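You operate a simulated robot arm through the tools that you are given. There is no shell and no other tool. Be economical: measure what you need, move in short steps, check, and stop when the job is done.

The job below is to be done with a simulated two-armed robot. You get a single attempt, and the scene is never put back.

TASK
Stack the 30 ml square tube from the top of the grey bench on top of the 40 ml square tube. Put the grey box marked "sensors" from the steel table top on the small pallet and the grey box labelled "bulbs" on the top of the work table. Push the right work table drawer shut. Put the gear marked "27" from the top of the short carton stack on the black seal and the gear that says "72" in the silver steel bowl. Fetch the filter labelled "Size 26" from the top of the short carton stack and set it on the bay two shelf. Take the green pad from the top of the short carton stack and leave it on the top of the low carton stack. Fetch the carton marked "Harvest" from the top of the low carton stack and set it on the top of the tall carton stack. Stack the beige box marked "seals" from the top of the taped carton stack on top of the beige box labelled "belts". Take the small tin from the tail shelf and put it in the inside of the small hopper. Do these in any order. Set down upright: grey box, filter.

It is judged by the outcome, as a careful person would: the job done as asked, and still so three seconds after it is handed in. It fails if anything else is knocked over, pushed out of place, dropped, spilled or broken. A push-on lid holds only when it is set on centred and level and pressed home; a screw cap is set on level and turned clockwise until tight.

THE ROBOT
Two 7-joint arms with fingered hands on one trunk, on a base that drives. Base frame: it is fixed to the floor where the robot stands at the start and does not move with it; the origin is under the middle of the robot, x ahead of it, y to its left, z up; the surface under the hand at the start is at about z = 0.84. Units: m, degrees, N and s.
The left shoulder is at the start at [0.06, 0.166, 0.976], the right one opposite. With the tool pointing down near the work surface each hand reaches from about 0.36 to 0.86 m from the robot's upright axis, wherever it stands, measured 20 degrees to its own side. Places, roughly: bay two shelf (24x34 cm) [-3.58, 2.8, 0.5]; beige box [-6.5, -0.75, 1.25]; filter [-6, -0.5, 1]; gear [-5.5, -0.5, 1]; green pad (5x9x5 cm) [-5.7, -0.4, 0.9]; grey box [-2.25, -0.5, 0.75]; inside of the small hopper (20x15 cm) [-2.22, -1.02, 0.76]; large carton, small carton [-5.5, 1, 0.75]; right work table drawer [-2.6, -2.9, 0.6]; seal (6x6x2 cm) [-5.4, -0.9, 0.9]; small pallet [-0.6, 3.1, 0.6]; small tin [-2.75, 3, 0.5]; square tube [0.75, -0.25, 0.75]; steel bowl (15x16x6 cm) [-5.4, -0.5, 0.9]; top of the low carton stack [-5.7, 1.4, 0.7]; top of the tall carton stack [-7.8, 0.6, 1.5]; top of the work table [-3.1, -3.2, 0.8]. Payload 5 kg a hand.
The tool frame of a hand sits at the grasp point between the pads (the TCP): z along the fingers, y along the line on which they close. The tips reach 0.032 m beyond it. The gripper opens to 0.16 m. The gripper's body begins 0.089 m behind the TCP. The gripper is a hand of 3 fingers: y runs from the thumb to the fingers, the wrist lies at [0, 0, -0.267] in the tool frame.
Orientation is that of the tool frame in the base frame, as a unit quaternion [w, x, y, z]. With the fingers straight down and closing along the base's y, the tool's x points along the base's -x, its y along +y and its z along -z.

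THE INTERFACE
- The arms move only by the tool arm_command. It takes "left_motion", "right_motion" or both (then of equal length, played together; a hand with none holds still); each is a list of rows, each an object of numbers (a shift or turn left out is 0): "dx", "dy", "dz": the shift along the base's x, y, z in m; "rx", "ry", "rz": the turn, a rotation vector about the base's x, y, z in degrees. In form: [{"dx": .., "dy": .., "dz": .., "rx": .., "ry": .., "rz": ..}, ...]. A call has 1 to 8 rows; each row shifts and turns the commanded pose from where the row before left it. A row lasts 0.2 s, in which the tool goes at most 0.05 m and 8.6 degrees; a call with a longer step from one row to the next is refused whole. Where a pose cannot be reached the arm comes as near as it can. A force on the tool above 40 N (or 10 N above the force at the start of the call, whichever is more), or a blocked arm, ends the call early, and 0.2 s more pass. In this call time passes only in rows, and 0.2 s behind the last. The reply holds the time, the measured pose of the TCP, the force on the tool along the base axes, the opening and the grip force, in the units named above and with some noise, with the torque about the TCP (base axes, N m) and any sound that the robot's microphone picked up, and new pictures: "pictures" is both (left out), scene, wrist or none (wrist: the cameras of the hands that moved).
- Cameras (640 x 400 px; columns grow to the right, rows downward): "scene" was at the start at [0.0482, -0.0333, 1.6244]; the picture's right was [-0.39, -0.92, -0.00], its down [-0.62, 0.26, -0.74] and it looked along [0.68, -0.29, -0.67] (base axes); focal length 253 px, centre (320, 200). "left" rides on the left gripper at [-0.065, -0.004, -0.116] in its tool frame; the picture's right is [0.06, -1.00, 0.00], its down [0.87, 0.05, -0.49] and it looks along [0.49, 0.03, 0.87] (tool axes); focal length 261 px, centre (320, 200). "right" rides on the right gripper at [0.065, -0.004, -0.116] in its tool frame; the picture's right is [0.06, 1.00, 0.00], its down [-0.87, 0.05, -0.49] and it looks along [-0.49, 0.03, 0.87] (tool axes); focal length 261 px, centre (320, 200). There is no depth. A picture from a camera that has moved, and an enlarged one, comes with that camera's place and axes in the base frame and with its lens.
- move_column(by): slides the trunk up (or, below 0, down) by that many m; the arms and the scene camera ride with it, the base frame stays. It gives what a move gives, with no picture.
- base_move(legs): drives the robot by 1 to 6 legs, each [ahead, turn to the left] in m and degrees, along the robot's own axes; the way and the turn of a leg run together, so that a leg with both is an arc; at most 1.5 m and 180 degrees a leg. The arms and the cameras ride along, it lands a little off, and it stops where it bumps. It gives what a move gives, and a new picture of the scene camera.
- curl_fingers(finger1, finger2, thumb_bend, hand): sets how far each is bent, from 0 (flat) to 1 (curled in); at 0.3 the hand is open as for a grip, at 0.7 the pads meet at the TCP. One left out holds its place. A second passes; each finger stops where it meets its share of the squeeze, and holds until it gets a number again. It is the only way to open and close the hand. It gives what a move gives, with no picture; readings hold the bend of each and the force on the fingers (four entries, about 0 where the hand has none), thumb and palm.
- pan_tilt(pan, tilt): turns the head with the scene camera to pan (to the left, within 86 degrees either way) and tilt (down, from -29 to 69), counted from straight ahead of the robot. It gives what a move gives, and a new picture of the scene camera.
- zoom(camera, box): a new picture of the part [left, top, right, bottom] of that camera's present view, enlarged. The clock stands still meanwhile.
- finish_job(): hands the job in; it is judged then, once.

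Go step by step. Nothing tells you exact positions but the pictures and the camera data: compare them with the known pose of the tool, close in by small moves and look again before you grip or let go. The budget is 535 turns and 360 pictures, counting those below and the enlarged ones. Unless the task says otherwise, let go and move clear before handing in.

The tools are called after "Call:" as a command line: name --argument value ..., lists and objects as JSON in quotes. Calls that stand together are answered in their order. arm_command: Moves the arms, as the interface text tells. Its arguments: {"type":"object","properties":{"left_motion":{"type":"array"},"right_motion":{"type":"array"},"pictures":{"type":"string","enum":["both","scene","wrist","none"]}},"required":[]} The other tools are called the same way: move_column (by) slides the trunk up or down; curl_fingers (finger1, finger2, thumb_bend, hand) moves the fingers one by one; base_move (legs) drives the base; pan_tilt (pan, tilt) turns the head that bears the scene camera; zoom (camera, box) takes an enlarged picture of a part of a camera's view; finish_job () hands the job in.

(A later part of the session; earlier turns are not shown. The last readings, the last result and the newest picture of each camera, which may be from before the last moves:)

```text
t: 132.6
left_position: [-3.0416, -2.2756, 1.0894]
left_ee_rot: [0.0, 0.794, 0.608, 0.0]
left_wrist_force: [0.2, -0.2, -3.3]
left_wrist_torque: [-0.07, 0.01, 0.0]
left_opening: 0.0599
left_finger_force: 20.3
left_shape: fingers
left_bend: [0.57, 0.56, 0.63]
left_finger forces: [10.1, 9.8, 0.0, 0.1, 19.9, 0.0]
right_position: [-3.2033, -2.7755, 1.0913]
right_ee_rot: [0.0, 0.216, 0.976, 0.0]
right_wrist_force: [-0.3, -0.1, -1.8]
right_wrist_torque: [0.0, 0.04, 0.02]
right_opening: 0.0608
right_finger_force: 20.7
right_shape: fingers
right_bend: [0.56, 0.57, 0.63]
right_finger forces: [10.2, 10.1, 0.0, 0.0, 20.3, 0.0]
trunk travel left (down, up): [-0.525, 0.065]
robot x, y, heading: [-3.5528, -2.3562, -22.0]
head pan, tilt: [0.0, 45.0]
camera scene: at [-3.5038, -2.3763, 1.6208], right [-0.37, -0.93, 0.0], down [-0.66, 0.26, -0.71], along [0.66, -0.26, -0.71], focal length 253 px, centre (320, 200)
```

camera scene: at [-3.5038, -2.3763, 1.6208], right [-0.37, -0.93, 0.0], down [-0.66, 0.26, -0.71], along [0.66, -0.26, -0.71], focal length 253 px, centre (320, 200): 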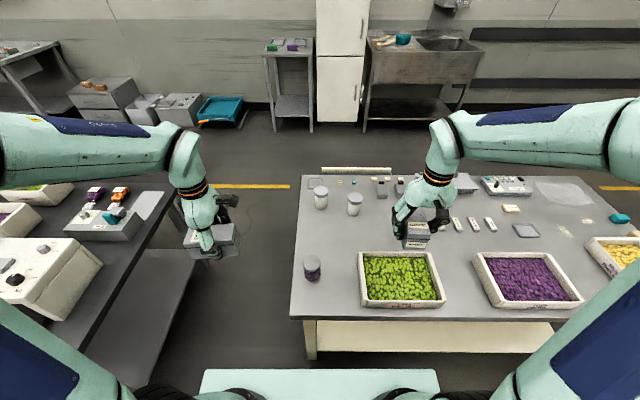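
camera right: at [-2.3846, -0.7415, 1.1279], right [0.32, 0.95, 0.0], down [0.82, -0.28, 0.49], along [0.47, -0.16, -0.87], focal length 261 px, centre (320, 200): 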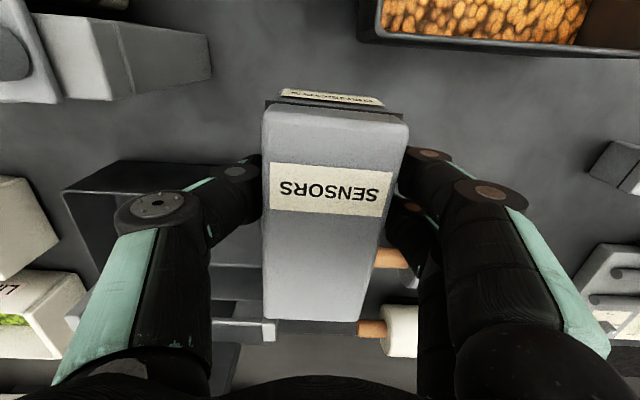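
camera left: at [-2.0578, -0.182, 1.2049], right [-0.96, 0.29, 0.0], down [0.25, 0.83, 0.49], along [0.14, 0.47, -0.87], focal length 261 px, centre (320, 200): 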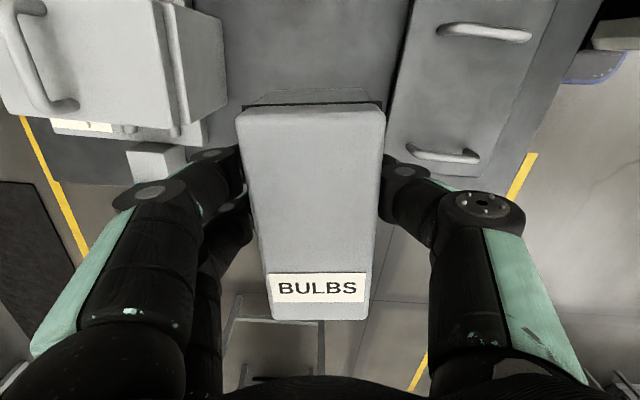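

I see free space on the table between the jars, the dark pot and the green crate, near (-2.97,-2.72). I'll move the right hand aside and carry BULBS over it.

Call:
arm_command --left_motion '[{"dx": 0.007, "dy": -0.044}, {"dx": 0.007, "dy": -0.044}, {"dx": 0.007, "dy": -0.044}, {"dx": 0.007, "dy": -0.044}, {"dx": 0.007, "dy": -0.044}, {"dx": 0.007, "dy": -0.044}, {"dx": 0.007, "dy": -0.044}, {"dx": 0.007, "dy": -0.044}]' --right_motion '[{"dx": -0.014, "dy": -0.035}, {"dx": -0.014, "dy": -0.035}, {"dx": -0.014, "dy": -0.035}, {"dx": -0.014, "dy": -0.035}, {"dx": -0.014, "dy": -0.035}, {}, {}, {}]' --pictures "none"

Call:
arm_command --left_motion '[{"dx": 0.008, "dy": -0.044}, {"dx": 0.0, "dy": -0.04}, {"dx": 0.0, "dy": -0.01}]' --pictures "both"

```text
t: 134.4
left_position: [-2.9845, -2.6304, 1.087]
left_ee_rot: [-0.001, 0.794, 0.608, 0.001]
left_wrist_force: [0.0, -0.2, -2.9]
left_wrist_torque: [-0.01, 0.0, -0.04]
left_opening: 0.0597
left_finger_force: 20.1
left_shape: fingers
left_bend: [0.57, 0.56, 0.63]
left_finger forces: [10.2, 9.7, 0.1, 0.1, 19.7, 0.0]
right_position: [-3.272, -2.9517, 1.0905]
right_ee_rot: [-0.001, 0.217, 0.976, 0.0]
right_wrist_force: [-0.7, 0.7, -2.6]
right_wrist_torque: [0.03, 0.06, 0.03]
right_opening: 0.061
right_finger_force: 20.8
right_shape: fingers
right_bend: [0.56, 0.57, 0.63]
right_finger forces: [10.3, 10.1, 0.1, 0.0, 20.5, 0.0]
trunk travel left (down, up): [-0.525, 0.065]
robot x, y, heading: [-3.552, -2.3533, -21.9]
head pan, tilt: [0.0, 45.0]
```

```text
t: 135.2
left_position: [-2.9775, -2.7212, 1.0878]
left_ee_rot: [0.0, 0.793, 0.609, 0.001]
left_wrist_force: [-1.6, -0.1, -1.4]
left_wrist_torque: [0.0, -0.01, 0.02]
left_opening: 0.0596
left_finger_force: 19.2
left_shape: fingers
left_bend: [0.57, 0.56, 0.63]
left_finger forces: [9.9, 9.7, 0.0, 0.1, 19.5, 0.0]
right_position: [-3.2721, -2.9507, 1.0929]
right_ee_rot: [-0.001, 0.217, 0.976, 0.001]
right_wrist_force: [0.5, 0.1, -1.9]
right_wrist_torque: [0.02, 0.04, 0.01]
right_opening: 0.061
right_finger_force: 20.0
right_shape: fingers
right_bend: [0.56, 0.57, 0.63]
right_finger forces: [10.3, 10.2, 0.1, 0.1, 20.4, 0.1]
trunk travel left (down, up): [-0.525, 0.065]
robot x, y, heading: [-3.551, -2.3554, -21.8]
head pan, tilt: [0.0, 45.0]
camera scene: at [-3.5037, -2.3772, 1.6207], right [-0.37, -0.93, 0.0], down [-0.66, 0.26, -0.71], along [0.66, -0.26, -0.71], focal length 253 px, centre (320, 200)
camera left: at [-2.9984, -2.7838, 1.2044], right [-0.95, 0.32, 0.0], down [0.28, 0.82, 0.49], along [0.16, 0.47, -0.87], focal length 261 px, centre (320, 200)
```

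scene: 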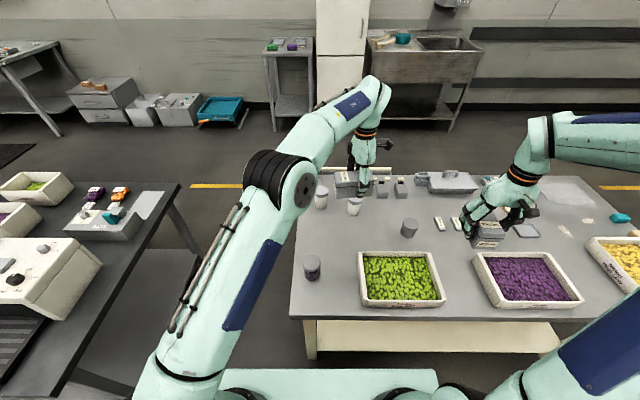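
left: 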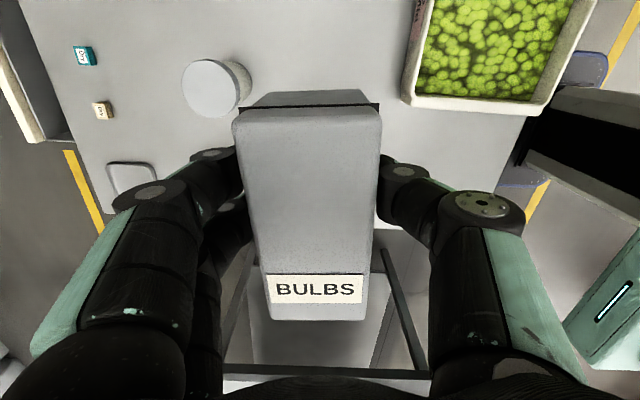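

Call:
arm_command --left_motion '[{"dx": 0.016, "dy": 0.026}, {"dz": -0.045}, {"dz": -0.045}, {"dz": -0.045}, {"dz": -0.04}, {"dz": -0.03}]' --pictures "both"

```text
t: 136.6
left_position: [-2.9607, -2.6988, 0.8813]
left_ee_rot: [0.0, 0.794, 0.608, 0.0]
left_wrist_force: [0.2, 0.2, -1.9]
left_wrist_torque: [-0.02, 0.01, 0.0]
left_opening: 0.0596
left_finger_force: 19.3
left_shape: fingers
left_bend: [0.57, 0.56, 0.63]
left_finger forces: [10.0, 9.6, 0.1, 0.0, 19.3, 0.0]
right_position: [-3.2708, -2.9515, 1.09]
right_ee_rot: [-0.002, 0.217, 0.976, 0.0]
right_wrist_force: [-0.6, -0.7, -1.9]
right_wrist_torque: [0.02, 0.07, -0.04]
right_opening: 0.0612
right_finger_force: 20.1
right_shape: fingers
right_bend: [0.56, 0.57, 0.63]
right_finger forces: [10.3, 10.2, 0.1, 0.1, 20.4, 0.1]
trunk travel left (down, up): [-0.525, 0.065]
robot x, y, heading: [-3.5535, -2.3622, -22.1]
head pan, tilt: [0.0, 45.0]
camera scene: at [-3.5036, -2.3771, 1.6207], right [-0.37, -0.93, 0.0], down [-0.66, 0.26, -0.71], along [0.66, -0.26, -0.71], focal length 253 px, centre (320, 200)
camera left: at [-2.9813, -2.7611, 0.999], right [-0.95, 0.32, 0.0], down [0.28, 0.83, 0.49], along [0.16, 0.47, -0.87], focal length 261 px, centre (320, 200)
```

scene: 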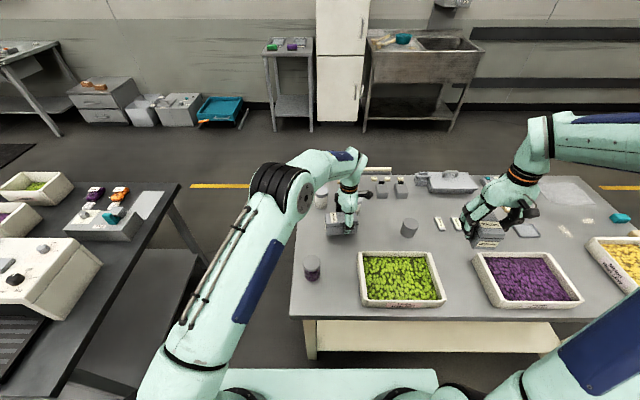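
left: 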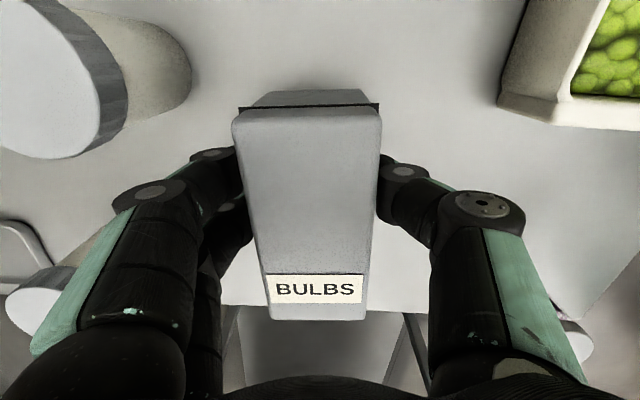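

Call:
arm_command --left_motion '[{"dx": -0.01, "dy": 0.024}, {"dz": -0.015}, {"dz": -0.01}, {"dz": -0.006}]' --pictures "wrist"

```text
t: 137.6
left_position: [-2.9726, -2.6731, 0.852]
left_ee_rot: [0.0, 0.793, 0.61, 0.001]
left_wrist_force: [-1.2, -0.4, 0.4]
left_wrist_torque: [0.05, -0.06, -0.01]
left_opening: 0.0596
left_finger_force: 19.9
left_shape: fingers
left_bend: [0.57, 0.56, 0.63]
left_finger forces: [9.7, 10.0, 0.1, 0.1, 19.8, 0.0]
right_position: [-3.2723, -2.9505, 1.0923]
right_ee_rot: [-0.001, 0.217, 0.976, 0.0]
right_wrist_force: [0.4, -0.4, -2.0]
right_wrist_torque: [0.06, 0.03, 0.0]
right_opening: 0.0611
right_finger_force: 20.2
right_shape: fingers
right_bend: [0.56, 0.57, 0.63]
right_finger forces: [10.3, 10.3, 0.0, 0.0, 20.4, 0.1]
trunk travel left (down, up): [-0.525, 0.065]
robot x, y, heading: [-3.5538, -2.3526, -21.8]
head pan, tilt: [0.0, 45.0]
camera left: at [-2.9929, -2.7356, 0.9692], right [-0.95, 0.32, 0.0], down [0.28, 0.83, 0.49], along [0.16, 0.47, -0.87], focal length 261 px, centre (320, 200)
```

left: 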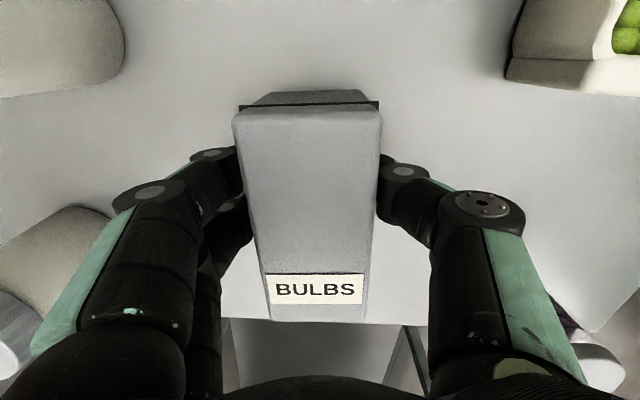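

Call:
arm_command --left_motion '[{"dz": -0.003}]' --pictures "none"

```text
t: 138.0
left_position: [-2.9715, -2.6731, 0.8503]
left_ee_rot: [0.001, 0.793, 0.609, 0.0]
left_wrist_force: [-0.7, -0.2, 10.6]
left_wrist_torque: [-0.04, -0.4, 0.03]
left_opening: 0.0594
left_finger_force: 21.5
left_shape: fingers
left_bend: [0.57, 0.57, 0.63]
left_finger forces: [10.2, 11.1, 0.1, 0.1, 22.0, 0.0]
right_position: [-3.2733, -2.9495, 1.0903]
right_ee_rot: [0.0, 0.216, 0.976, -0.001]
right_wrist_force: [-0.3, -0.1, -1.3]
right_wrist_torque: [0.0, 0.05, -0.03]
right_opening: 0.0613
right_finger_force: 20.1
right_shape: fingers
right_bend: [0.56, 0.57, 0.63]
right_finger forces: [10.2, 10.3, 0.1, 0.0, 20.4, 0.0]
trunk travel left (down, up): [-0.525, 0.065]
robot x, y, heading: [-3.5526, -2.356, -21.9]
head pan, tilt: [0.0, 45.0]
```

On the table. Release slightly and lift straight up.

Call:
curl_fingers --hand "left" --finger1 0.5 --finger2 0.5 --thumb_bend 0.54

Call:
arm_command --left_motion '[{"dz": 0.03}, {"dz": 0.04}, {"dz": 0.04}, {"dz": 0.04}, {"dz": 0.04}, {"dz": 0.04}]' --pictures "wrist"

```text
t: 139.0
left_position: [-2.9725, -2.6738, 0.8504]
left_ee_rot: [0.001, 0.794, 0.608, 0.0]
left_wrist_force: [0.6, -0.9, -0.5]
left_wrist_torque: [-0.01, 0.02, -0.02]
left_opening: 0.0783
left_finger_force: 0.1
left_shape: fingers
left_bend: [0.5, 0.5, 0.54]
left_finger forces: [0.0, 0.0, 0.0, 0.0, 0.0, 0.1]
right_position: [-3.2713, -2.9501, 1.091]
right_ee_rot: [0.0, 0.218, 0.976, 0.0]
right_wrist_force: [-0.1, -0.3, -2.4]
right_wrist_torque: [0.02, 0.01, -0.01]
right_opening: 0.061
right_finger_force: 20.9
right_shape: fingers
right_bend: [0.56, 0.57, 0.63]
right_finger forces: [10.3, 10.2, 0.0, 0.0, 20.4, 0.0]
trunk travel left (down, up): [-0.525, 0.065]
robot x, y, heading: [-3.5549, -2.3564, -21.9]
head pan, tilt: [0.0, 45.0]
```

```text
t: 140.4
left_position: [-2.9734, -2.6711, 1.079]
left_ee_rot: [0.0, 0.793, 0.609, 0.001]
left_wrist_force: [0.1, 0.9, -0.1]
left_wrist_torque: [0.02, 0.0, 0.0]
left_opening: 0.0784
left_finger_force: 0.1
left_shape: fingers
left_bend: [0.5, 0.5, 0.54]
left_finger forces: [0.1, 0.0, 0.0, 0.0, 0.0, 0.0]
right_position: [-3.2724, -2.9509, 1.0922]
right_ee_rot: [0.0, 0.217, 0.976, 0.0]
right_wrist_force: [0.1, -0.4, -1.8]
right_wrist_torque: [0.05, -0.01, -0.03]
right_opening: 0.061
right_finger_force: 20.1
right_shape: fingers
right_bend: [0.56, 0.57, 0.63]
right_finger forces: [10.3, 10.2, 0.0, 0.0, 20.4, 0.1]
trunk travel left (down, up): [-0.525, 0.065]
robot x, y, heading: [-3.5525, -2.3568, -21.9]
head pan, tilt: [0.0, 45.0]
camera left: at [-2.9938, -2.7332, 1.1953], right [-0.95, 0.32, 0.0], down [0.28, 0.82, 0.49], along [0.16, 0.47, -0.87], focal length 261 px, centre (320, 200)
```

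left: 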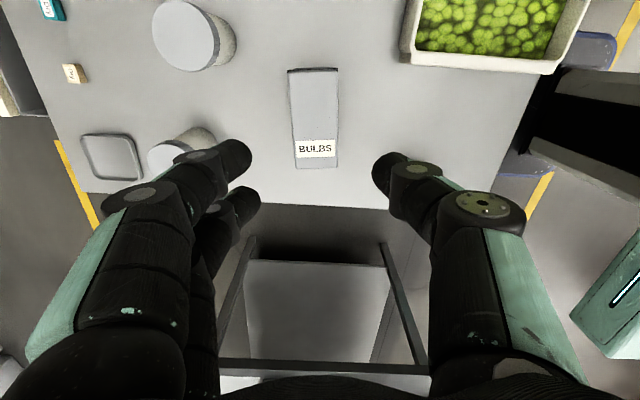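

BULBS stands upright on the work table. I'll retract both arms and head round to the drawer side.

Call:
arm_command --left_motion '[{"dx": -0.006, "dy": 0.042, "rz": 8.3}, {"dx": -0.006, "dy": 0.042, "rz": 8.3}, {"dx": -0.006, "dy": 0.042, "rz": 8.3}, {"dx": -0.006, "dy": 0.042, "rz": 8.3}, {"dx": -0.006, "dy": 0.042, "rz": 8.3}, {"dx": -0.006, "dy": 0.042, "rz": 8.3}, {"dx": -0.006, "dy": 0.042, "rz": 8.3}, {"dx": -0.006, "dy": 0.042, "rz": 8.3}]' --right_motion '[{"dx": 0.014, "dy": 0.035}, {"dx": 0.014, "dy": 0.035}, {"dx": 0.014, "dy": 0.035}, {"dx": 0.014, "dy": 0.035}, {}, {}, {}, {}]' --pictures "none"

Call:
arm_command --left_motion '[{"dx": -0.006, "dy": 0.036, "rz": 8.3}, {"dx": -0.006, "dy": 0.036, "rz": 8.3}]' --pictures "none"

Call:
pan_tilt --pan -65 --tilt 25

```text
t: 142.2
left_position: [-3.0201, -2.3338, 1.0782]
left_ee_rot: [0.0, 0.329, 0.944, 0.0]
left_wrist_force: [-0.3, 0.6, 0.2]
left_wrist_torque: [-0.02, -0.03, 0.0]
left_opening: 0.0788
left_finger_force: 0.1
left_shape: fingers
left_bend: [0.5, 0.5, 0.54]
left_finger forces: [0.0, 0.0, 0.0, 0.0, 0.0, 0.0]
right_position: [-3.2156, -2.8064, 1.092]
right_ee_rot: [0.0, 0.216, 0.976, 0.001]
right_wrist_force: [-0.2, 0.6, -2.3]
right_wrist_torque: [-0.02, 0.04, 0.0]
right_opening: 0.0614
right_finger_force: 20.6
right_shape: fingers
right_bend: [0.56, 0.57, 0.63]
right_finger forces: [10.3, 10.3, 0.0, 0.0, 20.5, 0.0]
trunk travel left (down, up): [-0.525, 0.065]
robot x, y, heading: [-3.5526, -2.3599, -22.1]
head pan, tilt: [0.0, 45.0]
```

```text
t: 142.8
left_position: [-3.0309, -2.263, 1.079]
left_ee_rot: [0.0, 0.19, 0.982, 0.0]
left_wrist_force: [0.9, -0.1, -0.3]
left_wrist_torque: [0.02, -0.01, 0.01]
left_opening: 0.0787
left_finger_force: 0.0
left_shape: fingers
left_bend: [0.5, 0.5, 0.54]
left_finger forces: [0.0, 0.0, 0.0, 0.0, 0.1, 0.0]
right_position: [-3.2172, -2.8086, 1.0909]
right_ee_rot: [0.001, 0.217, 0.976, 0.001]
right_wrist_force: [-0.3, 0.4, -2.1]
right_wrist_torque: [0.02, 0.02, 0.01]
right_opening: 0.0609
right_finger_force: 20.8
right_shape: fingers
right_bend: [0.56, 0.57, 0.63]
right_finger forces: [10.3, 10.3, 0.0, 0.1, 20.6, 0.0]
trunk travel left (down, up): [-0.525, 0.065]
robot x, y, heading: [-3.5553, -2.362, -21.7]
head pan, tilt: [0.0, 45.0]
```

```text
t: 144.2
left_position: [-3.0304, -2.2635, 1.0789]
left_ee_rot: [0.001, 0.19, 0.982, 0.0]
left_wrist_force: [-0.7, 0.4, 0.1]
left_wrist_torque: [-0.03, -0.04, 0.01]
left_opening: 0.0789
left_finger_force: 0.1
left_shape: fingers
left_bend: [0.5, 0.5, 0.54]
left_finger forces: [0.0, 0.1, 0.1, 0.0, 0.1, 0.0]
right_position: [-3.2165, -2.8083, 1.0905]
right_ee_rot: [0.0, 0.216, 0.976, 0.0]
right_wrist_force: [-0.8, -0.1, -1.6]
right_wrist_torque: [0.04, 0.03, -0.02]
right_opening: 0.0609
right_finger_force: 20.5
right_shape: fingers
right_bend: [0.56, 0.57, 0.63]
right_finger forces: [10.3, 10.3, 0.1, 0.0, 20.5, 0.0]
trunk travel left (down, up): [-0.525, 0.065]
robot x, y, heading: [-3.5557, -2.3557, -21.6]
head pan, tilt: [-65.0, 25.0]
camera scene: at [-3.5744, -2.438, 1.6513], right [-1.0, -0.05, 0.0], down [-0.02, 0.42, -0.91], along [0.05, -0.9, -0.42], focal length 253 px, centre (320, 200)
```

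scene: 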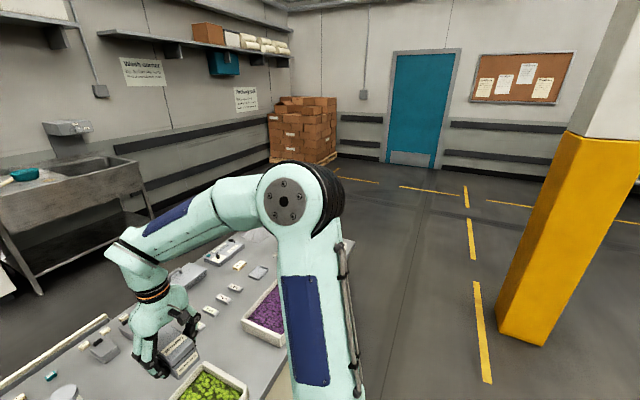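

Call:
base_move --legs '[[-0.45, 0], [0, -79], [1.0, 0], [0.75, 0], [0, 48], [1.2, 0]]'

Call:
pan_tilt --pan 70 --tilt 30

```text
t: 166.8
left_position: [-3.091, -5.0622, 1.0782]
left_ee_rot: [0.0, 0.446, 0.895, 0.0]
left_wrist_force: [0.0, -0.4, -0.1]
left_wrist_torque: [0.01, 0.0, 0.0]
left_opening: 0.0786
left_finger_force: 0.0
left_shape: fingers
left_bend: [0.5, 0.5, 0.54]
left_finger forces: [0.1, 0.0, 0.0, 0.1, 0.0, 0.0]
right_position: [-3.529, -5.4351, 1.0914]
right_ee_rot: [0.0, 0.469, 0.883, 0.001]
right_wrist_force: [1.1, -1.0, -2.3]
right_wrist_torque: [0.02, 0.03, -0.01]
right_opening: 0.0608
right_finger_force: 20.8
right_shape: fingers
right_bend: [0.56, 0.57, 0.63]
right_finger forces: [9.9, 10.0, 0.0, 0.1, 20.0, 0.0]
trunk travel left (down, up): [-0.525, 0.065]
robot x, y, heading: [-3.5878, -4.8758, -52.8]
head pan, tilt: [-65.0, 25.0]
camera scene: at [-3.6468, -4.932, 1.6513], right [-0.88, 0.47, 0.0], down [0.2, 0.37, -0.91], along [-0.42, -0.8, -0.42], focal length 253 px, centre (320, 200)
```

scene: 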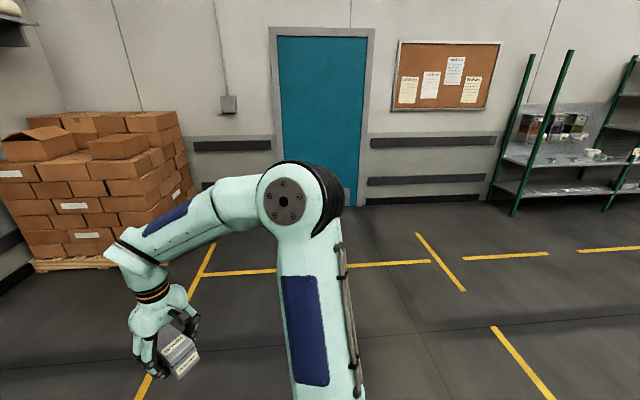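

```text
t: 169.0
left_position: [-3.0906, -5.0619, 1.078]
left_ee_rot: [0.0, 0.446, 0.895, 0.0]
left_wrist_force: [-0.3, -0.2, 0.3]
left_wrist_torque: [0.01, 0.01, 0.01]
left_opening: 0.0784
left_finger_force: 0.0
left_shape: fingers
left_bend: [0.5, 0.5, 0.54]
left_finger forces: [0.1, 0.0, 0.0, 0.0, 0.0, 0.0]
right_position: [-3.5296, -5.4347, 1.091]
right_ee_rot: [0.0, 0.469, 0.883, 0.0]
right_wrist_force: [0.6, -0.4, -2.3]
right_wrist_torque: [-0.01, 0.01, 0.03]
right_opening: 0.0606
right_finger_force: 19.5
right_shape: fingers
right_bend: [0.56, 0.57, 0.63]
right_finger forces: [10.0, 10.0, 0.0, 0.0, 19.9, 0.0]
trunk travel left (down, up): [-0.525, 0.065]
robot x, y, heading: [-3.586, -4.8727, -52.6]
head pan, tilt: [70.0, 30.0]
camera scene: at [-3.5177, -4.8234, 1.6433], right [0.29, -0.96, 0.0], down [-0.48, -0.15, -0.87], along [0.83, 0.26, -0.5], focal length 253 px, centre (320, 200)
```

scene: 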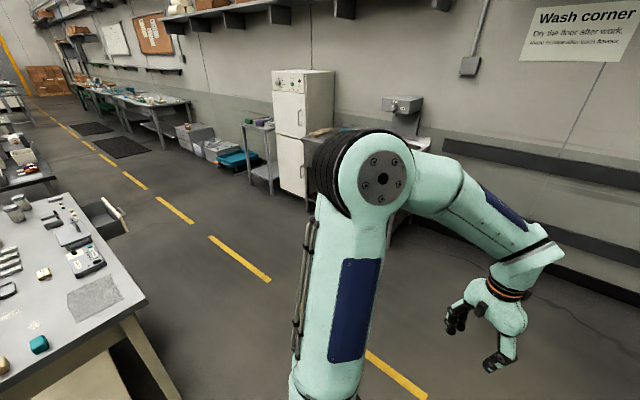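

Call:
base_move --legs '[[0, 70], [1.5, 0], [0, 68], [1.05, 0], [0, 70]]'

Call:
pan_tilt --pan 0 --tilt 45

```text
t: 190.8
left_position: [-2.594, -3.4347, 1.0784]
left_ee_rot: [-0.001, 0.975, -0.222, 0.0]
left_wrist_force: [-0.5, 0.4, -0.7]
left_wrist_torque: [0.03, 0.0, -0.01]
left_opening: 0.0786
left_finger_force: 0.1
left_shape: fingers
left_bend: [0.5, 0.5, 0.54]
left_finger forces: [0.1, 0.1, 0.0, 0.0, 0.0, 0.0]
right_position: [-2.3734, -2.9035, 1.0923]
right_ee_rot: [0.0, 0.969, -0.249, 0.0]
right_wrist_force: [0.5, -0.3, -2.5]
right_wrist_torque: [0.0, -0.03, 0.0]
right_opening: 0.0604
right_finger_force: 19.4
right_shape: fingers
right_bend: [0.56, 0.57, 0.63]
right_finger forces: [9.6, 9.7, 0.0, 0.0, 19.2, 0.0]
trunk travel left (down, up): [-0.525, 0.065]
robot x, y, heading: [-2.0658, -3.3768, 154.3]
head pan, tilt: [70.0, 30.0]
camera scene: at [-2.1025, -3.453, 1.6433], right [-0.7, 0.72, 0.0], down [0.36, 0.35, -0.87], along [-0.62, -0.6, -0.5], focal length 253 px, centre (320, 200)
```

scene: 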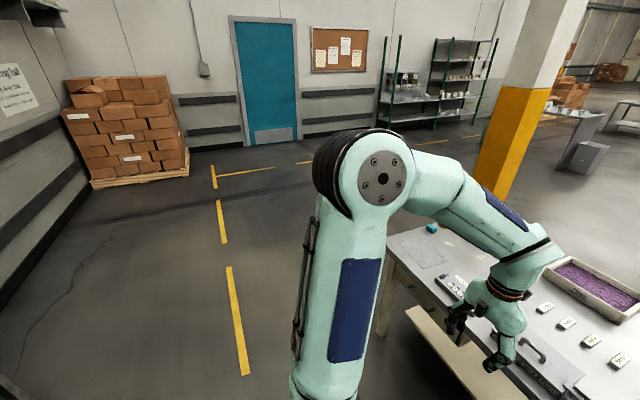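

```text
t: 192.2
left_position: [-2.5933, -3.4345, 1.0779]
left_ee_rot: [-0.001, 0.975, -0.223, 0.0]
left_wrist_force: [0.6, -1.1, 0.1]
left_wrist_torque: [0.0, -0.01, 0.04]
left_opening: 0.079
left_finger_force: 0.1
left_shape: fingers
left_bend: [0.5, 0.5, 0.54]
left_finger forces: [0.0, 0.0, 0.0, 0.0, 0.0, 0.0]
right_position: [-2.3733, -2.9021, 1.0914]
right_ee_rot: [0.0, 0.969, -0.248, -0.001]
right_wrist_force: [-0.1, -0.1, -2.2]
right_wrist_torque: [0.03, -0.05, 0.02]
right_opening: 0.0604
right_finger_force: 19.0
right_shape: fingers
right_bend: [0.56, 0.57, 0.63]
right_finger forces: [9.6, 9.7, 0.1, 0.0, 19.2, 0.0]
trunk travel left (down, up): [-0.525, 0.065]
robot x, y, heading: [-2.0654, -3.3762, 154.5]
head pan, tilt: [0.0, 45.0]
camera scene: at [-2.1109, -3.3543, 1.6207], right [0.43, 0.9, 0.0], down [0.64, -0.31, -0.71], along [-0.64, 0.31, -0.71], focal length 253 px, centre (320, 200)
```

scene: 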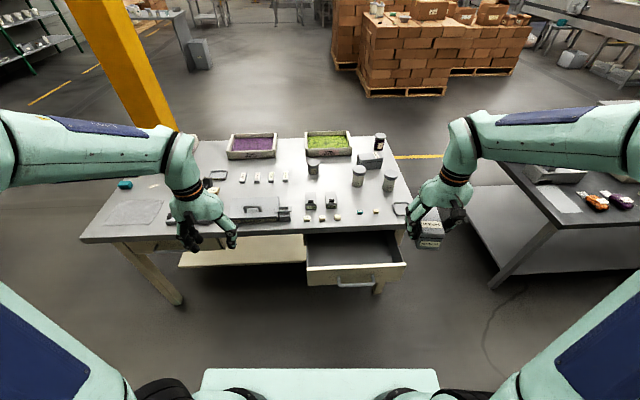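

The drawer is open about 0.2 m with its panel near (-2.49,-3.01). I'll shift the base right a little so the left hand can push it.

Call:
base_move --legs '[[0, -90], [0.24, 0], [0, 94]]'

Call:
zoom --camera "scene" --box '[200, 180, 360, 300]'

```text
t: 202.1
left_position: [-2.4808, -3.2498, 1.0779]
left_ee_rot: [0.0, 0.981, -0.193, 0.0]
left_wrist_force: [0.5, 0.0, 0.5]
left_wrist_torque: [0.02, 0.0, -0.01]
left_opening: 0.0787
left_finger_force: 0.1
left_shape: fingers
left_bend: [0.5, 0.5, 0.54]
left_finger forces: [0.1, 0.0, 0.0, 0.0, 0.1, 0.0]
right_position: [-2.2912, -2.7051, 1.0921]
right_ee_rot: [0.0, 0.976, -0.219, 0.0]
right_wrist_force: [0.5, 0.2, -1.2]
right_wrist_torque: [-0.02, -0.02, -0.02]
right_opening: 0.0602
right_finger_force: 18.3
right_shape: fingers
right_bend: [0.56, 0.57, 0.63]
right_finger forces: [9.3, 9.3, 0.0, 0.0, 18.4, 0.0]
trunk travel left (down, up): [-0.525, 0.065]
robot x, y, heading: [-1.9561, -3.1615, 158.0]
head pan, tilt: [0.0, 45.0]
camera scene: at [-2.0025, -3.1402, 1.6207], right [0.38, 0.93, 0.0], down [0.65, -0.27, -0.71], along [-0.65, 0.27, -0.71], focal length 253 px, centre (320, 200)
```

scene: 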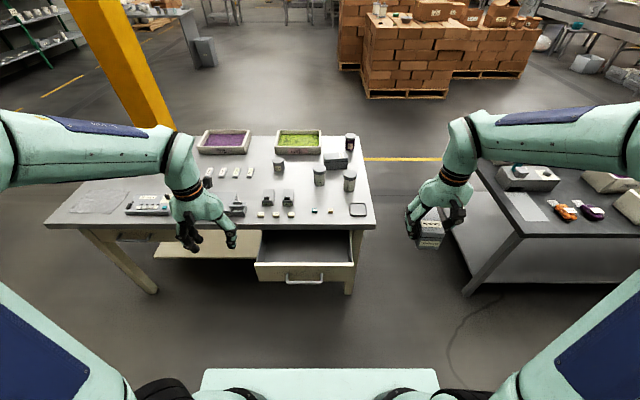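

```text
3.33 times, centred on (280, 240) of scene
camera zoom: at [-2.0025, -3.1402, 1.6207], right [0.38, 0.93, 0.0], down [0.65, -0.27, -0.71], along [-0.65, 0.27, -0.71], focal length 844 px, centre (453, 67)
```

zoom: 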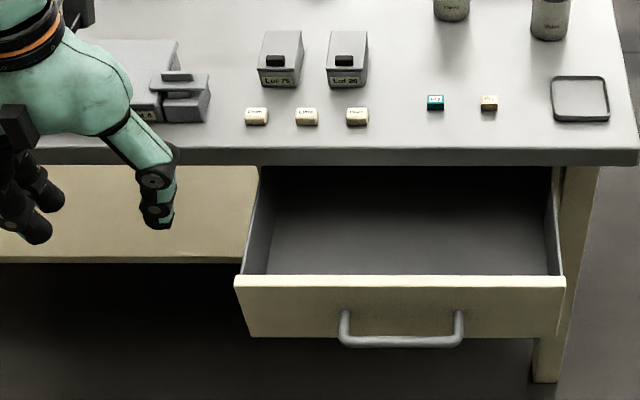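

The drawer faces me squarely. I'll back off 0.22 m, make the left fingers a closed point tilted forward, and lower it in front of the panel.

Call:
base_move --legs '[[-0.22, 0]]'

Call:
curl_fingers --hand "left" --finger1 0.7 --finger2 0.7 --thumb_bend 0.7

Call:
arm_command --left_motion '[{"rx": 2.81, "ry": 6.95, "dz": -0.02}, {"rx": 2.81, "ry": 6.95, "dz": -0.02}, {"rx": 2.81, "ry": 6.95, "dz": -0.02}, {"rx": 2.81, "ry": 6.95, "dz": -0.02}, {"rx": 2.81, "ry": 6.95, "dz": -0.02}, {"rx": 2.81, "ry": 6.95, "dz": -0.02}]' --pictures "none"

```text
t: 203.8
left_position: [-2.2751, -3.3325, 1.0793]
left_ee_rot: [0.0, 0.981, -0.193, 0.0]
left_wrist_force: [0.0, -0.1, -0.2]
left_wrist_torque: [0.03, 0.03, 0.05]
left_opening: 0.0787
left_finger_force: 0.0
left_shape: fingers
left_bend: [0.5, 0.5, 0.54]
left_finger forces: [0.1, 0.0, 0.0, 0.0, 0.1, 0.0]
right_position: [-2.0857, -2.789, 1.0911]
right_ee_rot: [0.0, 0.976, -0.219, -0.001]
right_wrist_force: [-0.4, -0.1, -1.4]
right_wrist_torque: [0.01, 0.02, -0.02]
right_opening: 0.0601
right_finger_force: 18.4
right_shape: fingers
right_bend: [0.56, 0.57, 0.63]
right_finger forces: [9.3, 9.3, 0.1, 0.0, 18.5, 0.1]
trunk travel left (down, up): [-0.525, 0.065]
robot x, y, heading: [-1.7516, -3.244, 157.7]
head pan, tilt: [0.0, 45.0]
camera scene: at [-1.7974, -3.2238, 1.6208], right [0.38, 0.93, 0.0], down [0.65, -0.27, -0.71], along [-0.65, 0.27, -0.71], focal length 253 px, centre (320, 200)
```

scene: 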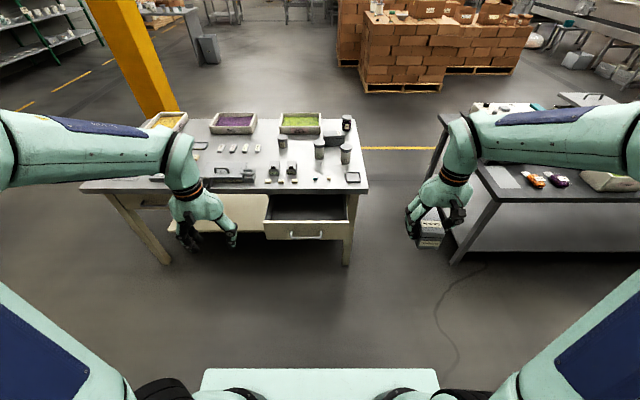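

```text
t: 204.8
left_position: [-2.2755, -3.3327, 1.0786]
left_ee_rot: [0.0, 0.981, -0.194, 0.001]
left_wrist_force: [0.1, -0.1, 0.2]
left_wrist_torque: [-0.01, 0.0, 0.03]
left_opening: 0.0129
left_finger_force: 0.0
left_shape: fingers
left_bend: [0.7, 0.7, 0.7]
left_finger forces: [0.1, 0.1, 0.0, 0.0, 0.0, 0.0]
right_position: [-2.0879, -2.7875, 1.0914]
right_ee_rot: [0.0, 0.976, -0.22, 0.0]
right_wrist_force: [0.3, 0.3, -3.0]
right_wrist_torque: [-0.03, -0.07, -0.03]
right_opening: 0.0603
right_finger_force: 18.4
right_shape: fingers
right_bend: [0.56, 0.57, 0.63]
right_finger forces: [9.3, 9.4, 0.0, 0.0, 18.6, 0.1]
trunk travel left (down, up): [-0.525, 0.065]
robot x, y, heading: [-1.7568, -3.2416, 157.7]
head pan, tilt: [0.0, 45.0]
```

```text
t: 206.2
left_position: [-2.2865, -3.3322, 1.0037]
left_ee_rot: [-0.043, 0.951, -0.187, -0.243]
left_wrist_force: [-0.4, -0.2, 0.2]
left_wrist_torque: [-0.03, -0.04, -0.01]
left_opening: 0.0125
left_finger_force: 0.1
left_shape: fingers
left_bend: [0.7, 0.7, 0.7]
left_finger forces: [0.1, 0.0, 0.0, 0.0, 0.1, 0.0]
left hand out of reach, approached as far as the arm can: row 4, 5, 6
right_position: [-2.0867, -2.7874, 1.0919]
right_ee_rot: [0.0, 0.975, -0.22, 0.0]
right_wrist_force: [-1.0, 0.3, -1.5]
right_wrist_torque: [-0.04, -0.04, 0.04]
right_opening: 0.0601
right_finger_force: 18.5
right_shape: fingers
right_bend: [0.56, 0.57, 0.63]
right_finger forces: [9.3, 9.5, 0.0, 0.0, 18.6, 0.0]
trunk travel left (down, up): [-0.525, 0.065]
robot x, y, heading: [-1.7537, -3.242, 157.7]
head pan, tilt: [0.0, 45.0]
```

Call:
arm_command --left_motion '[{"dx": -0.027, "dy": 0.033, "dz": -0.02}, {"dx": -0.027, "dy": 0.033, "dz": -0.02}, {"dx": -0.027, "dy": 0.033, "dz": -0.02, "rx": 1.6, "ry": 3.9}, {"dx": -0.027, "dy": 0.033, "dz": -0.02, "rx": 1.6, "ry": 3.9}, {"dz": -0.04, "rx": 1.6, "ry": 3.9}, {"dz": -0.04, "rx": 1.6, "ry": 3.9}, {"dz": -0.04}, {"dz": -0.04}]' --pictures "scene"

```text
t: 208.0
left_position: [-2.4459, -3.1859, 0.8381]
left_ee_rot: [-0.069, 0.911, -0.179, -0.366]
left_wrist_force: [-0.6, 1.0, 0.1]
left_wrist_torque: [-0.04, 0.02, -0.04]
left_opening: 0.0124
left_finger_force: 0.1
left_shape: fingers
left_bend: [0.7, 0.7, 0.7]
left_finger forces: [0.1, 0.0, 0.1, 0.0, 0.0, 0.1]
left hand out of reach, approached as far as the arm can: row 6, 7, 8
right_position: [-2.0868, -2.7888, 1.0897]
right_ee_rot: [0.0, 0.976, -0.219, 0.001]
right_wrist_force: [-1.3, -0.2, -2.8]
right_wrist_torque: [-0.02, -0.03, 0.0]
right_opening: 0.06
right_finger_force: 18.9
right_shape: fingers
right_bend: [0.56, 0.57, 0.63]
right_finger forces: [9.3, 9.4, 0.0, 0.1, 18.6, 0.0]
trunk travel left (down, up): [-0.525, 0.065]
robot x, y, heading: [-1.7548, -3.2423, 157.8]
head pan, tilt: [0.0, 45.0]
camera scene: at [-1.7995, -3.2226, 1.6207], right [0.38, 0.93, 0.0], down [0.65, -0.27, -0.71], along [-0.65, 0.27, -0.71], focal length 253 px, centre (320, 200)
```

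scene: 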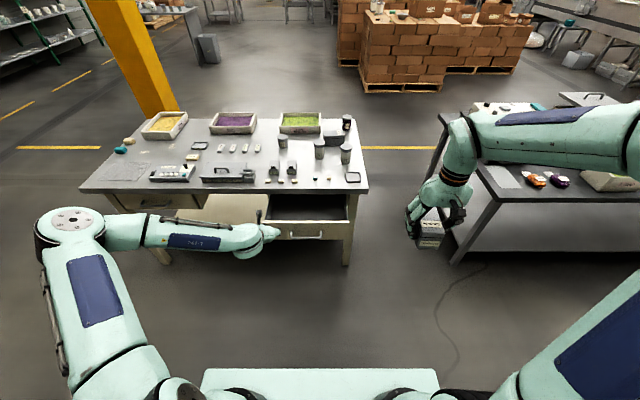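

Call:
move_column --by -0.165

Call:
zoom --camera "scene" --box '[200, 160, 380, 270]'

Call:
zoom --camera "left" --box '[0, 0, 640, 400]'

```text
t: 209.9
left_position: [-2.4445, -3.1875, 0.6722]
left_ee_rot: [-0.067, 0.91, -0.179, -0.367]
left_wrist_force: [0.1, 0.4, -0.6]
left_wrist_torque: [0.02, -0.02, 0.0]
left_opening: 0.0122
left_finger_force: 0.1
left_shape: fingers
left_bend: [0.7, 0.7, 0.7]
left_finger forces: [0.1, 0.0, 0.0, 0.0, 0.0, 0.0]
right_position: [-2.087, -2.7869, 0.9267]
right_ee_rot: [0.0, 0.975, -0.22, 0.0]
right_wrist_force: [0.7, -0.1, -1.4]
right_wrist_torque: [-0.03, -0.07, 0.01]
right_opening: 0.0598
right_finger_force: 18.8
right_shape: fingers
right_bend: [0.56, 0.57, 0.63]
right_finger forces: [9.3, 9.5, 0.1, 0.0, 18.7, 0.1]
trunk travel left (down, up): [-0.36, 0.23]
robot x, y, heading: [-1.7556, -3.2425, 157.7]
head pan, tilt: [0.0, 45.0]
```

```text
3.56 times, centred on (290, 215) of scene
camera zoom: at [-1.7989, -3.2233, 1.4558], right [0.38, 0.93, 0.0], down [0.65, -0.27, -0.71], along [-0.65, 0.27, -0.71], focal length 900 px, centre (427, 147)
```

zoom: 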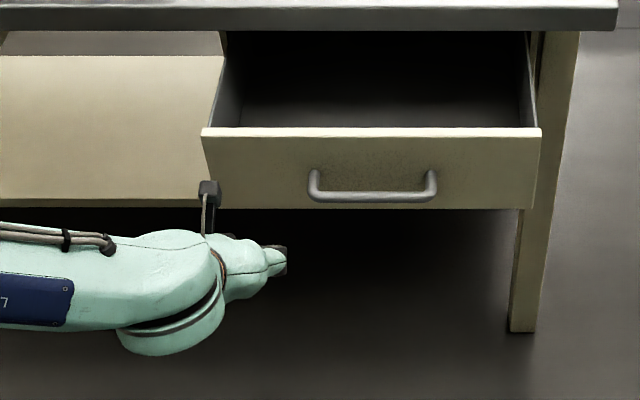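

```text
1.00 times, centred on (320, 200) of left (not enlarged: the box is as wide or as high as the picture)
camera zoom: at [-2.4129, -3.1948, 0.8028], right [0.42, 0.91, -0.05], down [0.88, -0.42, -0.24], along [-0.24, 0.06, -0.97], focal length 261 px, centre (320, 200)
```

zoom: 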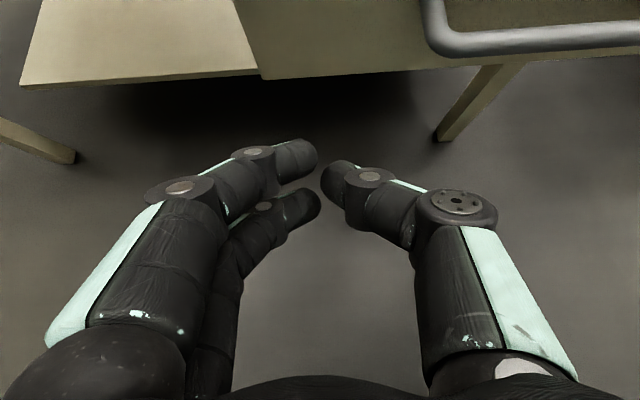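

Call:
arm_command --left_motion '[{"dx": -0.027, "dy": 0.027}, {"dx": -0.0324, "dy": 0.0133}, {"dx": -0.0324, "dy": 0.0133}, {"dx": -0.0185, "dy": 0.0076}, {"dx": -0.0185, "dy": 0.0076}, {"dx": -0.0185, "dy": 0.0076}]' --pictures "wrist"

```text
t: 211.3
left_position: [-2.5927, -3.1119, 0.6739]
left_ee_rot: [-0.068, 0.911, -0.179, -0.365]
left_wrist_force: [-0.1, -0.9, -0.7]
left_wrist_torque: [-0.01, -0.03, -0.02]
left_opening: 0.0118
left_finger_force: 0.2
left_shape: fingers
left_bend: [0.7, 0.7, 0.7]
left_finger forces: [0.0, 0.1, 0.0, 0.0, 0.0, 0.1]
right_position: [-2.0867, -2.7883, 0.9269]
right_ee_rot: [0.0, 0.975, -0.22, 0.0]
right_wrist_force: [0.0, 0.4, -2.1]
right_wrist_torque: [-0.03, -0.04, 0.0]
right_opening: 0.0602
right_finger_force: 19.2
right_shape: fingers
right_bend: [0.56, 0.57, 0.63]
right_finger forces: [9.3, 9.5, 0.1, 0.0, 18.7, 0.0]
trunk travel left (down, up): [-0.36, 0.23]
robot x, y, heading: [-1.7529, -3.2409, 157.9]
head pan, tilt: [0.0, 45.0]
camera left: at [-2.5607, -3.1195, 0.8023], right [0.42, 0.91, -0.05], down [0.88, -0.42, -0.24], along [-0.24, 0.06, -0.97], focal length 261 px, centre (320, 200)
```

left: 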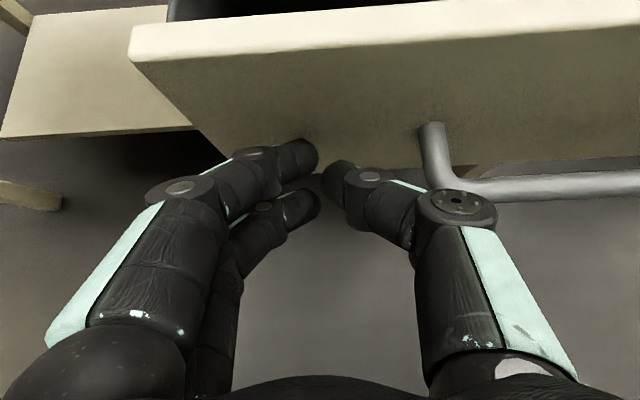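

Call:
arm_command --left_motion '[{"dx": -0.0076, "dy": -0.0185}, {"dx": -0.0278, "dy": 0.0114}, {"dx": -0.0278, "dy": 0.0114}, {"dx": -0.0278, "dy": 0.0114}]' --pictures "wrist"

```text
t: 212.3
left_position: [-2.6835, -3.0961, 0.6724]
left_ee_rot: [-0.068, 0.911, -0.18, -0.365]
left_wrist_force: [0.6, -0.4, -0.6]
left_wrist_torque: [-0.02, 0.02, 0.0]
left_opening: 0.012
left_finger_force: 0.0
left_shape: fingers
left_bend: [0.7, 0.7, 0.7]
left_finger forces: [0.0, 0.0, 0.0, 0.1, 0.0, 0.0]
right_position: [-2.0874, -2.788, 0.926]
right_ee_rot: [0.0, 0.975, -0.221, 0.001]
right_wrist_force: [0.3, -0.4, -2.6]
right_wrist_torque: [-0.01, -0.02, -0.02]
right_opening: 0.0602
right_finger_force: 18.5
right_shape: fingers
right_bend: [0.56, 0.57, 0.63]
right_finger forces: [9.3, 9.5, 0.1, 0.0, 18.7, 0.1]
trunk travel left (down, up): [-0.36, 0.23]
robot x, y, heading: [-1.7556, -3.2438, 157.6]
head pan, tilt: [0.0, 45.0]
camera left: at [-2.6506, -3.1036, 0.8014], right [0.42, 0.91, -0.05], down [0.88, -0.42, -0.24], along [-0.24, 0.06, -0.97], focal length 261 px, centre (320, 200)
```

left: 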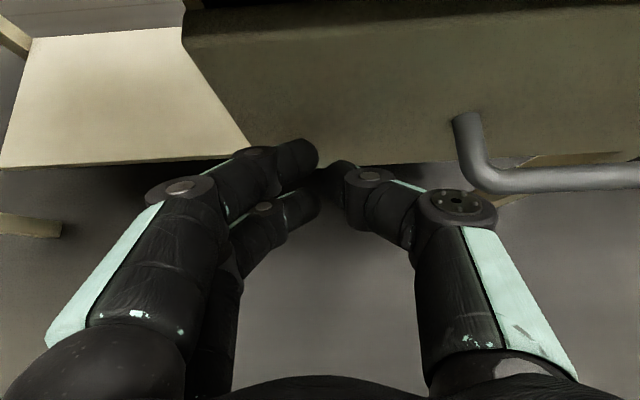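

Call:
zoom --camera "scene" --box '[200, 150, 380, 262]'

```text
3.56 times, centred on (290, 206) of scene
camera zoom: at [-1.7991, -3.2229, 1.4557], right [0.38, 0.93, 0.0], down [0.65, -0.27, -0.71], along [-0.65, 0.27, -0.71], focal length 900 px, centre (427, 179)
```

zoom: 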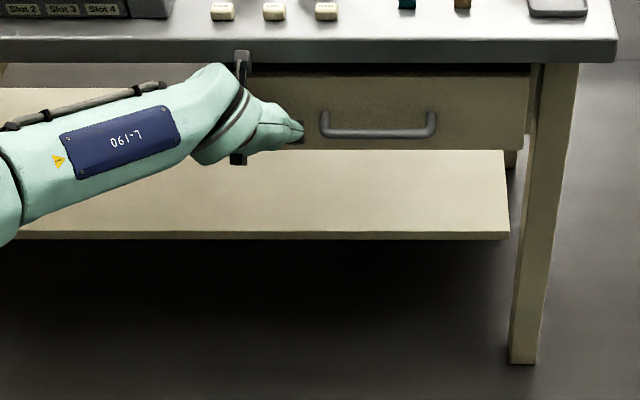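

Call:
zoom --camera "left" --box '[120, 0, 520, 220]'

```text
1.60 times, centred on (320, 110) of left
camera zoom: at [-2.6506, -3.1036, 0.8014], right [0.42, 0.91, -0.05], down [0.88, -0.42, -0.24], along [-0.24, 0.06, -0.97], focal length 417 px, centre (320, 344)
```

zoom: 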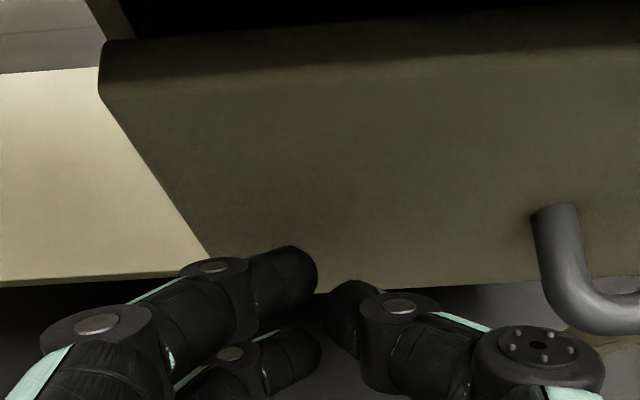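

Call:
zoom --camera "scene" --box '[60, 120, 380, 262]'

```text
2.00 times, centred on (220, 191) of scene
camera zoom: at [-1.7991, -3.2229, 1.4557], right [0.38, 0.93, 0.0], down [0.65, -0.27, -0.71], along [-0.65, 0.27, -0.71], focal length 506 px, centre (520, 218)
```

zoom: 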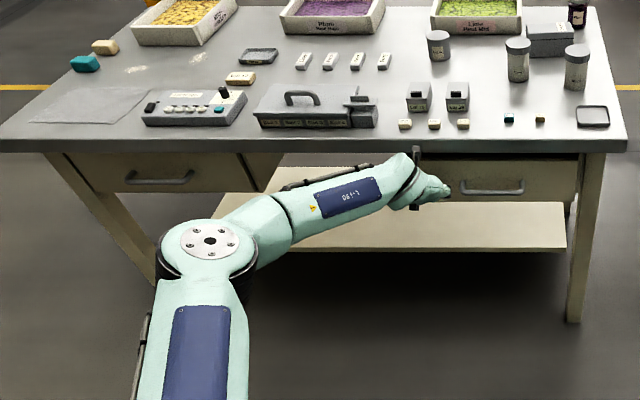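

About 4 cm remain compared with the other, closed drawer. I'll back off slightly, tilt the hand flatter so its camera clears the table edge, and push on.

Call:
arm_command --left_motion '[{"dx": 0.0278, "dy": -0.0114}, {"rx": 3.0, "ry": 7.4}, {"rx": 3.0, "ry": 7.4}, {"rx": 3.0, "ry": 7.4}, {"dx": -0.0185, "dy": 0.0076}, {"dx": -0.0278, "dy": 0.0114}]' --pictures "none"

Call:
zoom --camera "scene" --box '[60, 120, 380, 262]'

```text
t: 213.7
left_position: [-2.7192, -3.0824, 0.6846]
left_ee_rot: [-0.089, 0.857, -0.169, -0.479]
left_wrist_force: [0.3, 0.5, 0.2]
left_wrist_torque: [0.01, -0.01, -0.02]
left_opening: 0.012
left_finger_force: 0.1
left_shape: fingers
left_bend: [0.7, 0.7, 0.7]
left_finger forces: [0.1, 0.1, 0.0, 0.0, 0.1, 0.1]
left hand out of reach, approached as far as the arm can: row 3, 4
right_position: [-2.0871, -2.7883, 0.9257]
right_ee_rot: [0.0, 0.976, -0.219, 0.0]
right_wrist_force: [0.2, 0.2, -1.6]
right_wrist_torque: [0.02, -0.03, 0.03]
right_opening: 0.06
right_finger_force: 18.2
right_shape: fingers
right_bend: [0.56, 0.57, 0.63]
right_finger forces: [9.3, 9.3, 0.1, 0.1, 18.7, 0.0]
trunk travel left (down, up): [-0.36, 0.23]
robot x, y, heading: [-1.753, -3.2416, 157.8]
head pan, tilt: [0.0, 45.0]
```

```text
2.00 times, centred on (220, 191) of scene
camera zoom: at [-1.7991, -3.2228, 1.4557], right [0.38, 0.93, 0.0], down [0.65, -0.27, -0.71], along [-0.65, 0.27, -0.71], focal length 506 px, centre (520, 218)
```

zoom: 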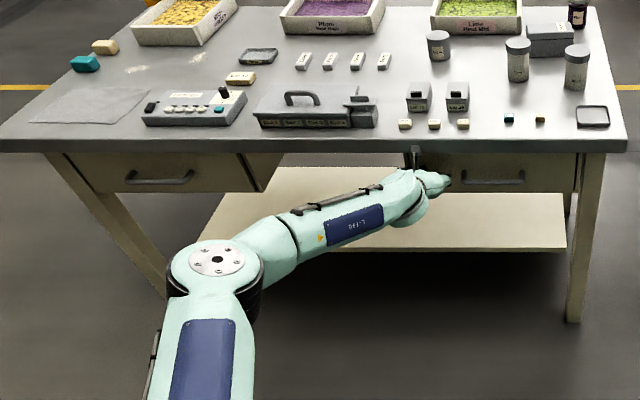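

Call:
arm_command --left_motion '[{"dx": -0.0093, "dy": 0.0038}, {"dx": -0.0046, "dy": 0.0019}, {"dx": -0.0046, "dy": 0.0019}]' --pictures "wrist"

```text
t: 214.3
left_position: [-2.729, -3.0803, 0.6788]
left_ee_rot: [-0.089, 0.859, -0.167, -0.475]
left_wrist_force: [18.6, -10.2, 3.7]
left_wrist_torque: [0.05, 0.02, -0.04]
left_opening: 0.0047
left_finger_force: 12.5
left_shape: fingers
left_bend: [0.76, 0.7, 0.71]
left_finger forces: [15.0, 0.0, 0.0, 0.0, 9.4, 0.1]
right_position: [-2.0861, -2.7886, 0.9271]
right_ee_rot: [0.001, 0.976, -0.219, 0.0]
right_wrist_force: [0.3, -0.2, -2.3]
right_wrist_torque: [0.02, -0.05, 0.02]
right_opening: 0.0602
right_finger_force: 19.4
right_shape: fingers
right_bend: [0.56, 0.57, 0.63]
right_finger forces: [9.3, 9.5, 0.0, 0.1, 18.7, 0.0]
trunk travel left (down, up): [-0.36, 0.23]
robot x, y, heading: [-1.7532, -3.2433, 158.1]
head pan, tilt: [0.0, 45.0]
stopped in row 3 (left hand): the force on the tool passed its limit at 47 N (the readings are from after the stop); the commanded pose is now the measured one
camera left: at [-2.6693, -3.0991, 0.7974], right [0.4, 0.91, -0.06], down [0.8, -0.38, -0.47], along [-0.45, 0.14, -0.88], focal length 261 px, centre (320, 200)
```

left: 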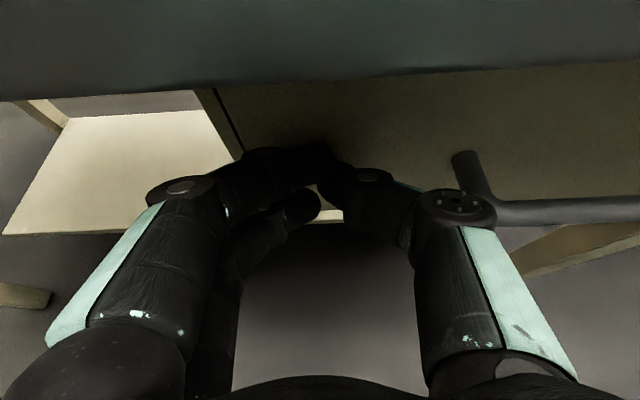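

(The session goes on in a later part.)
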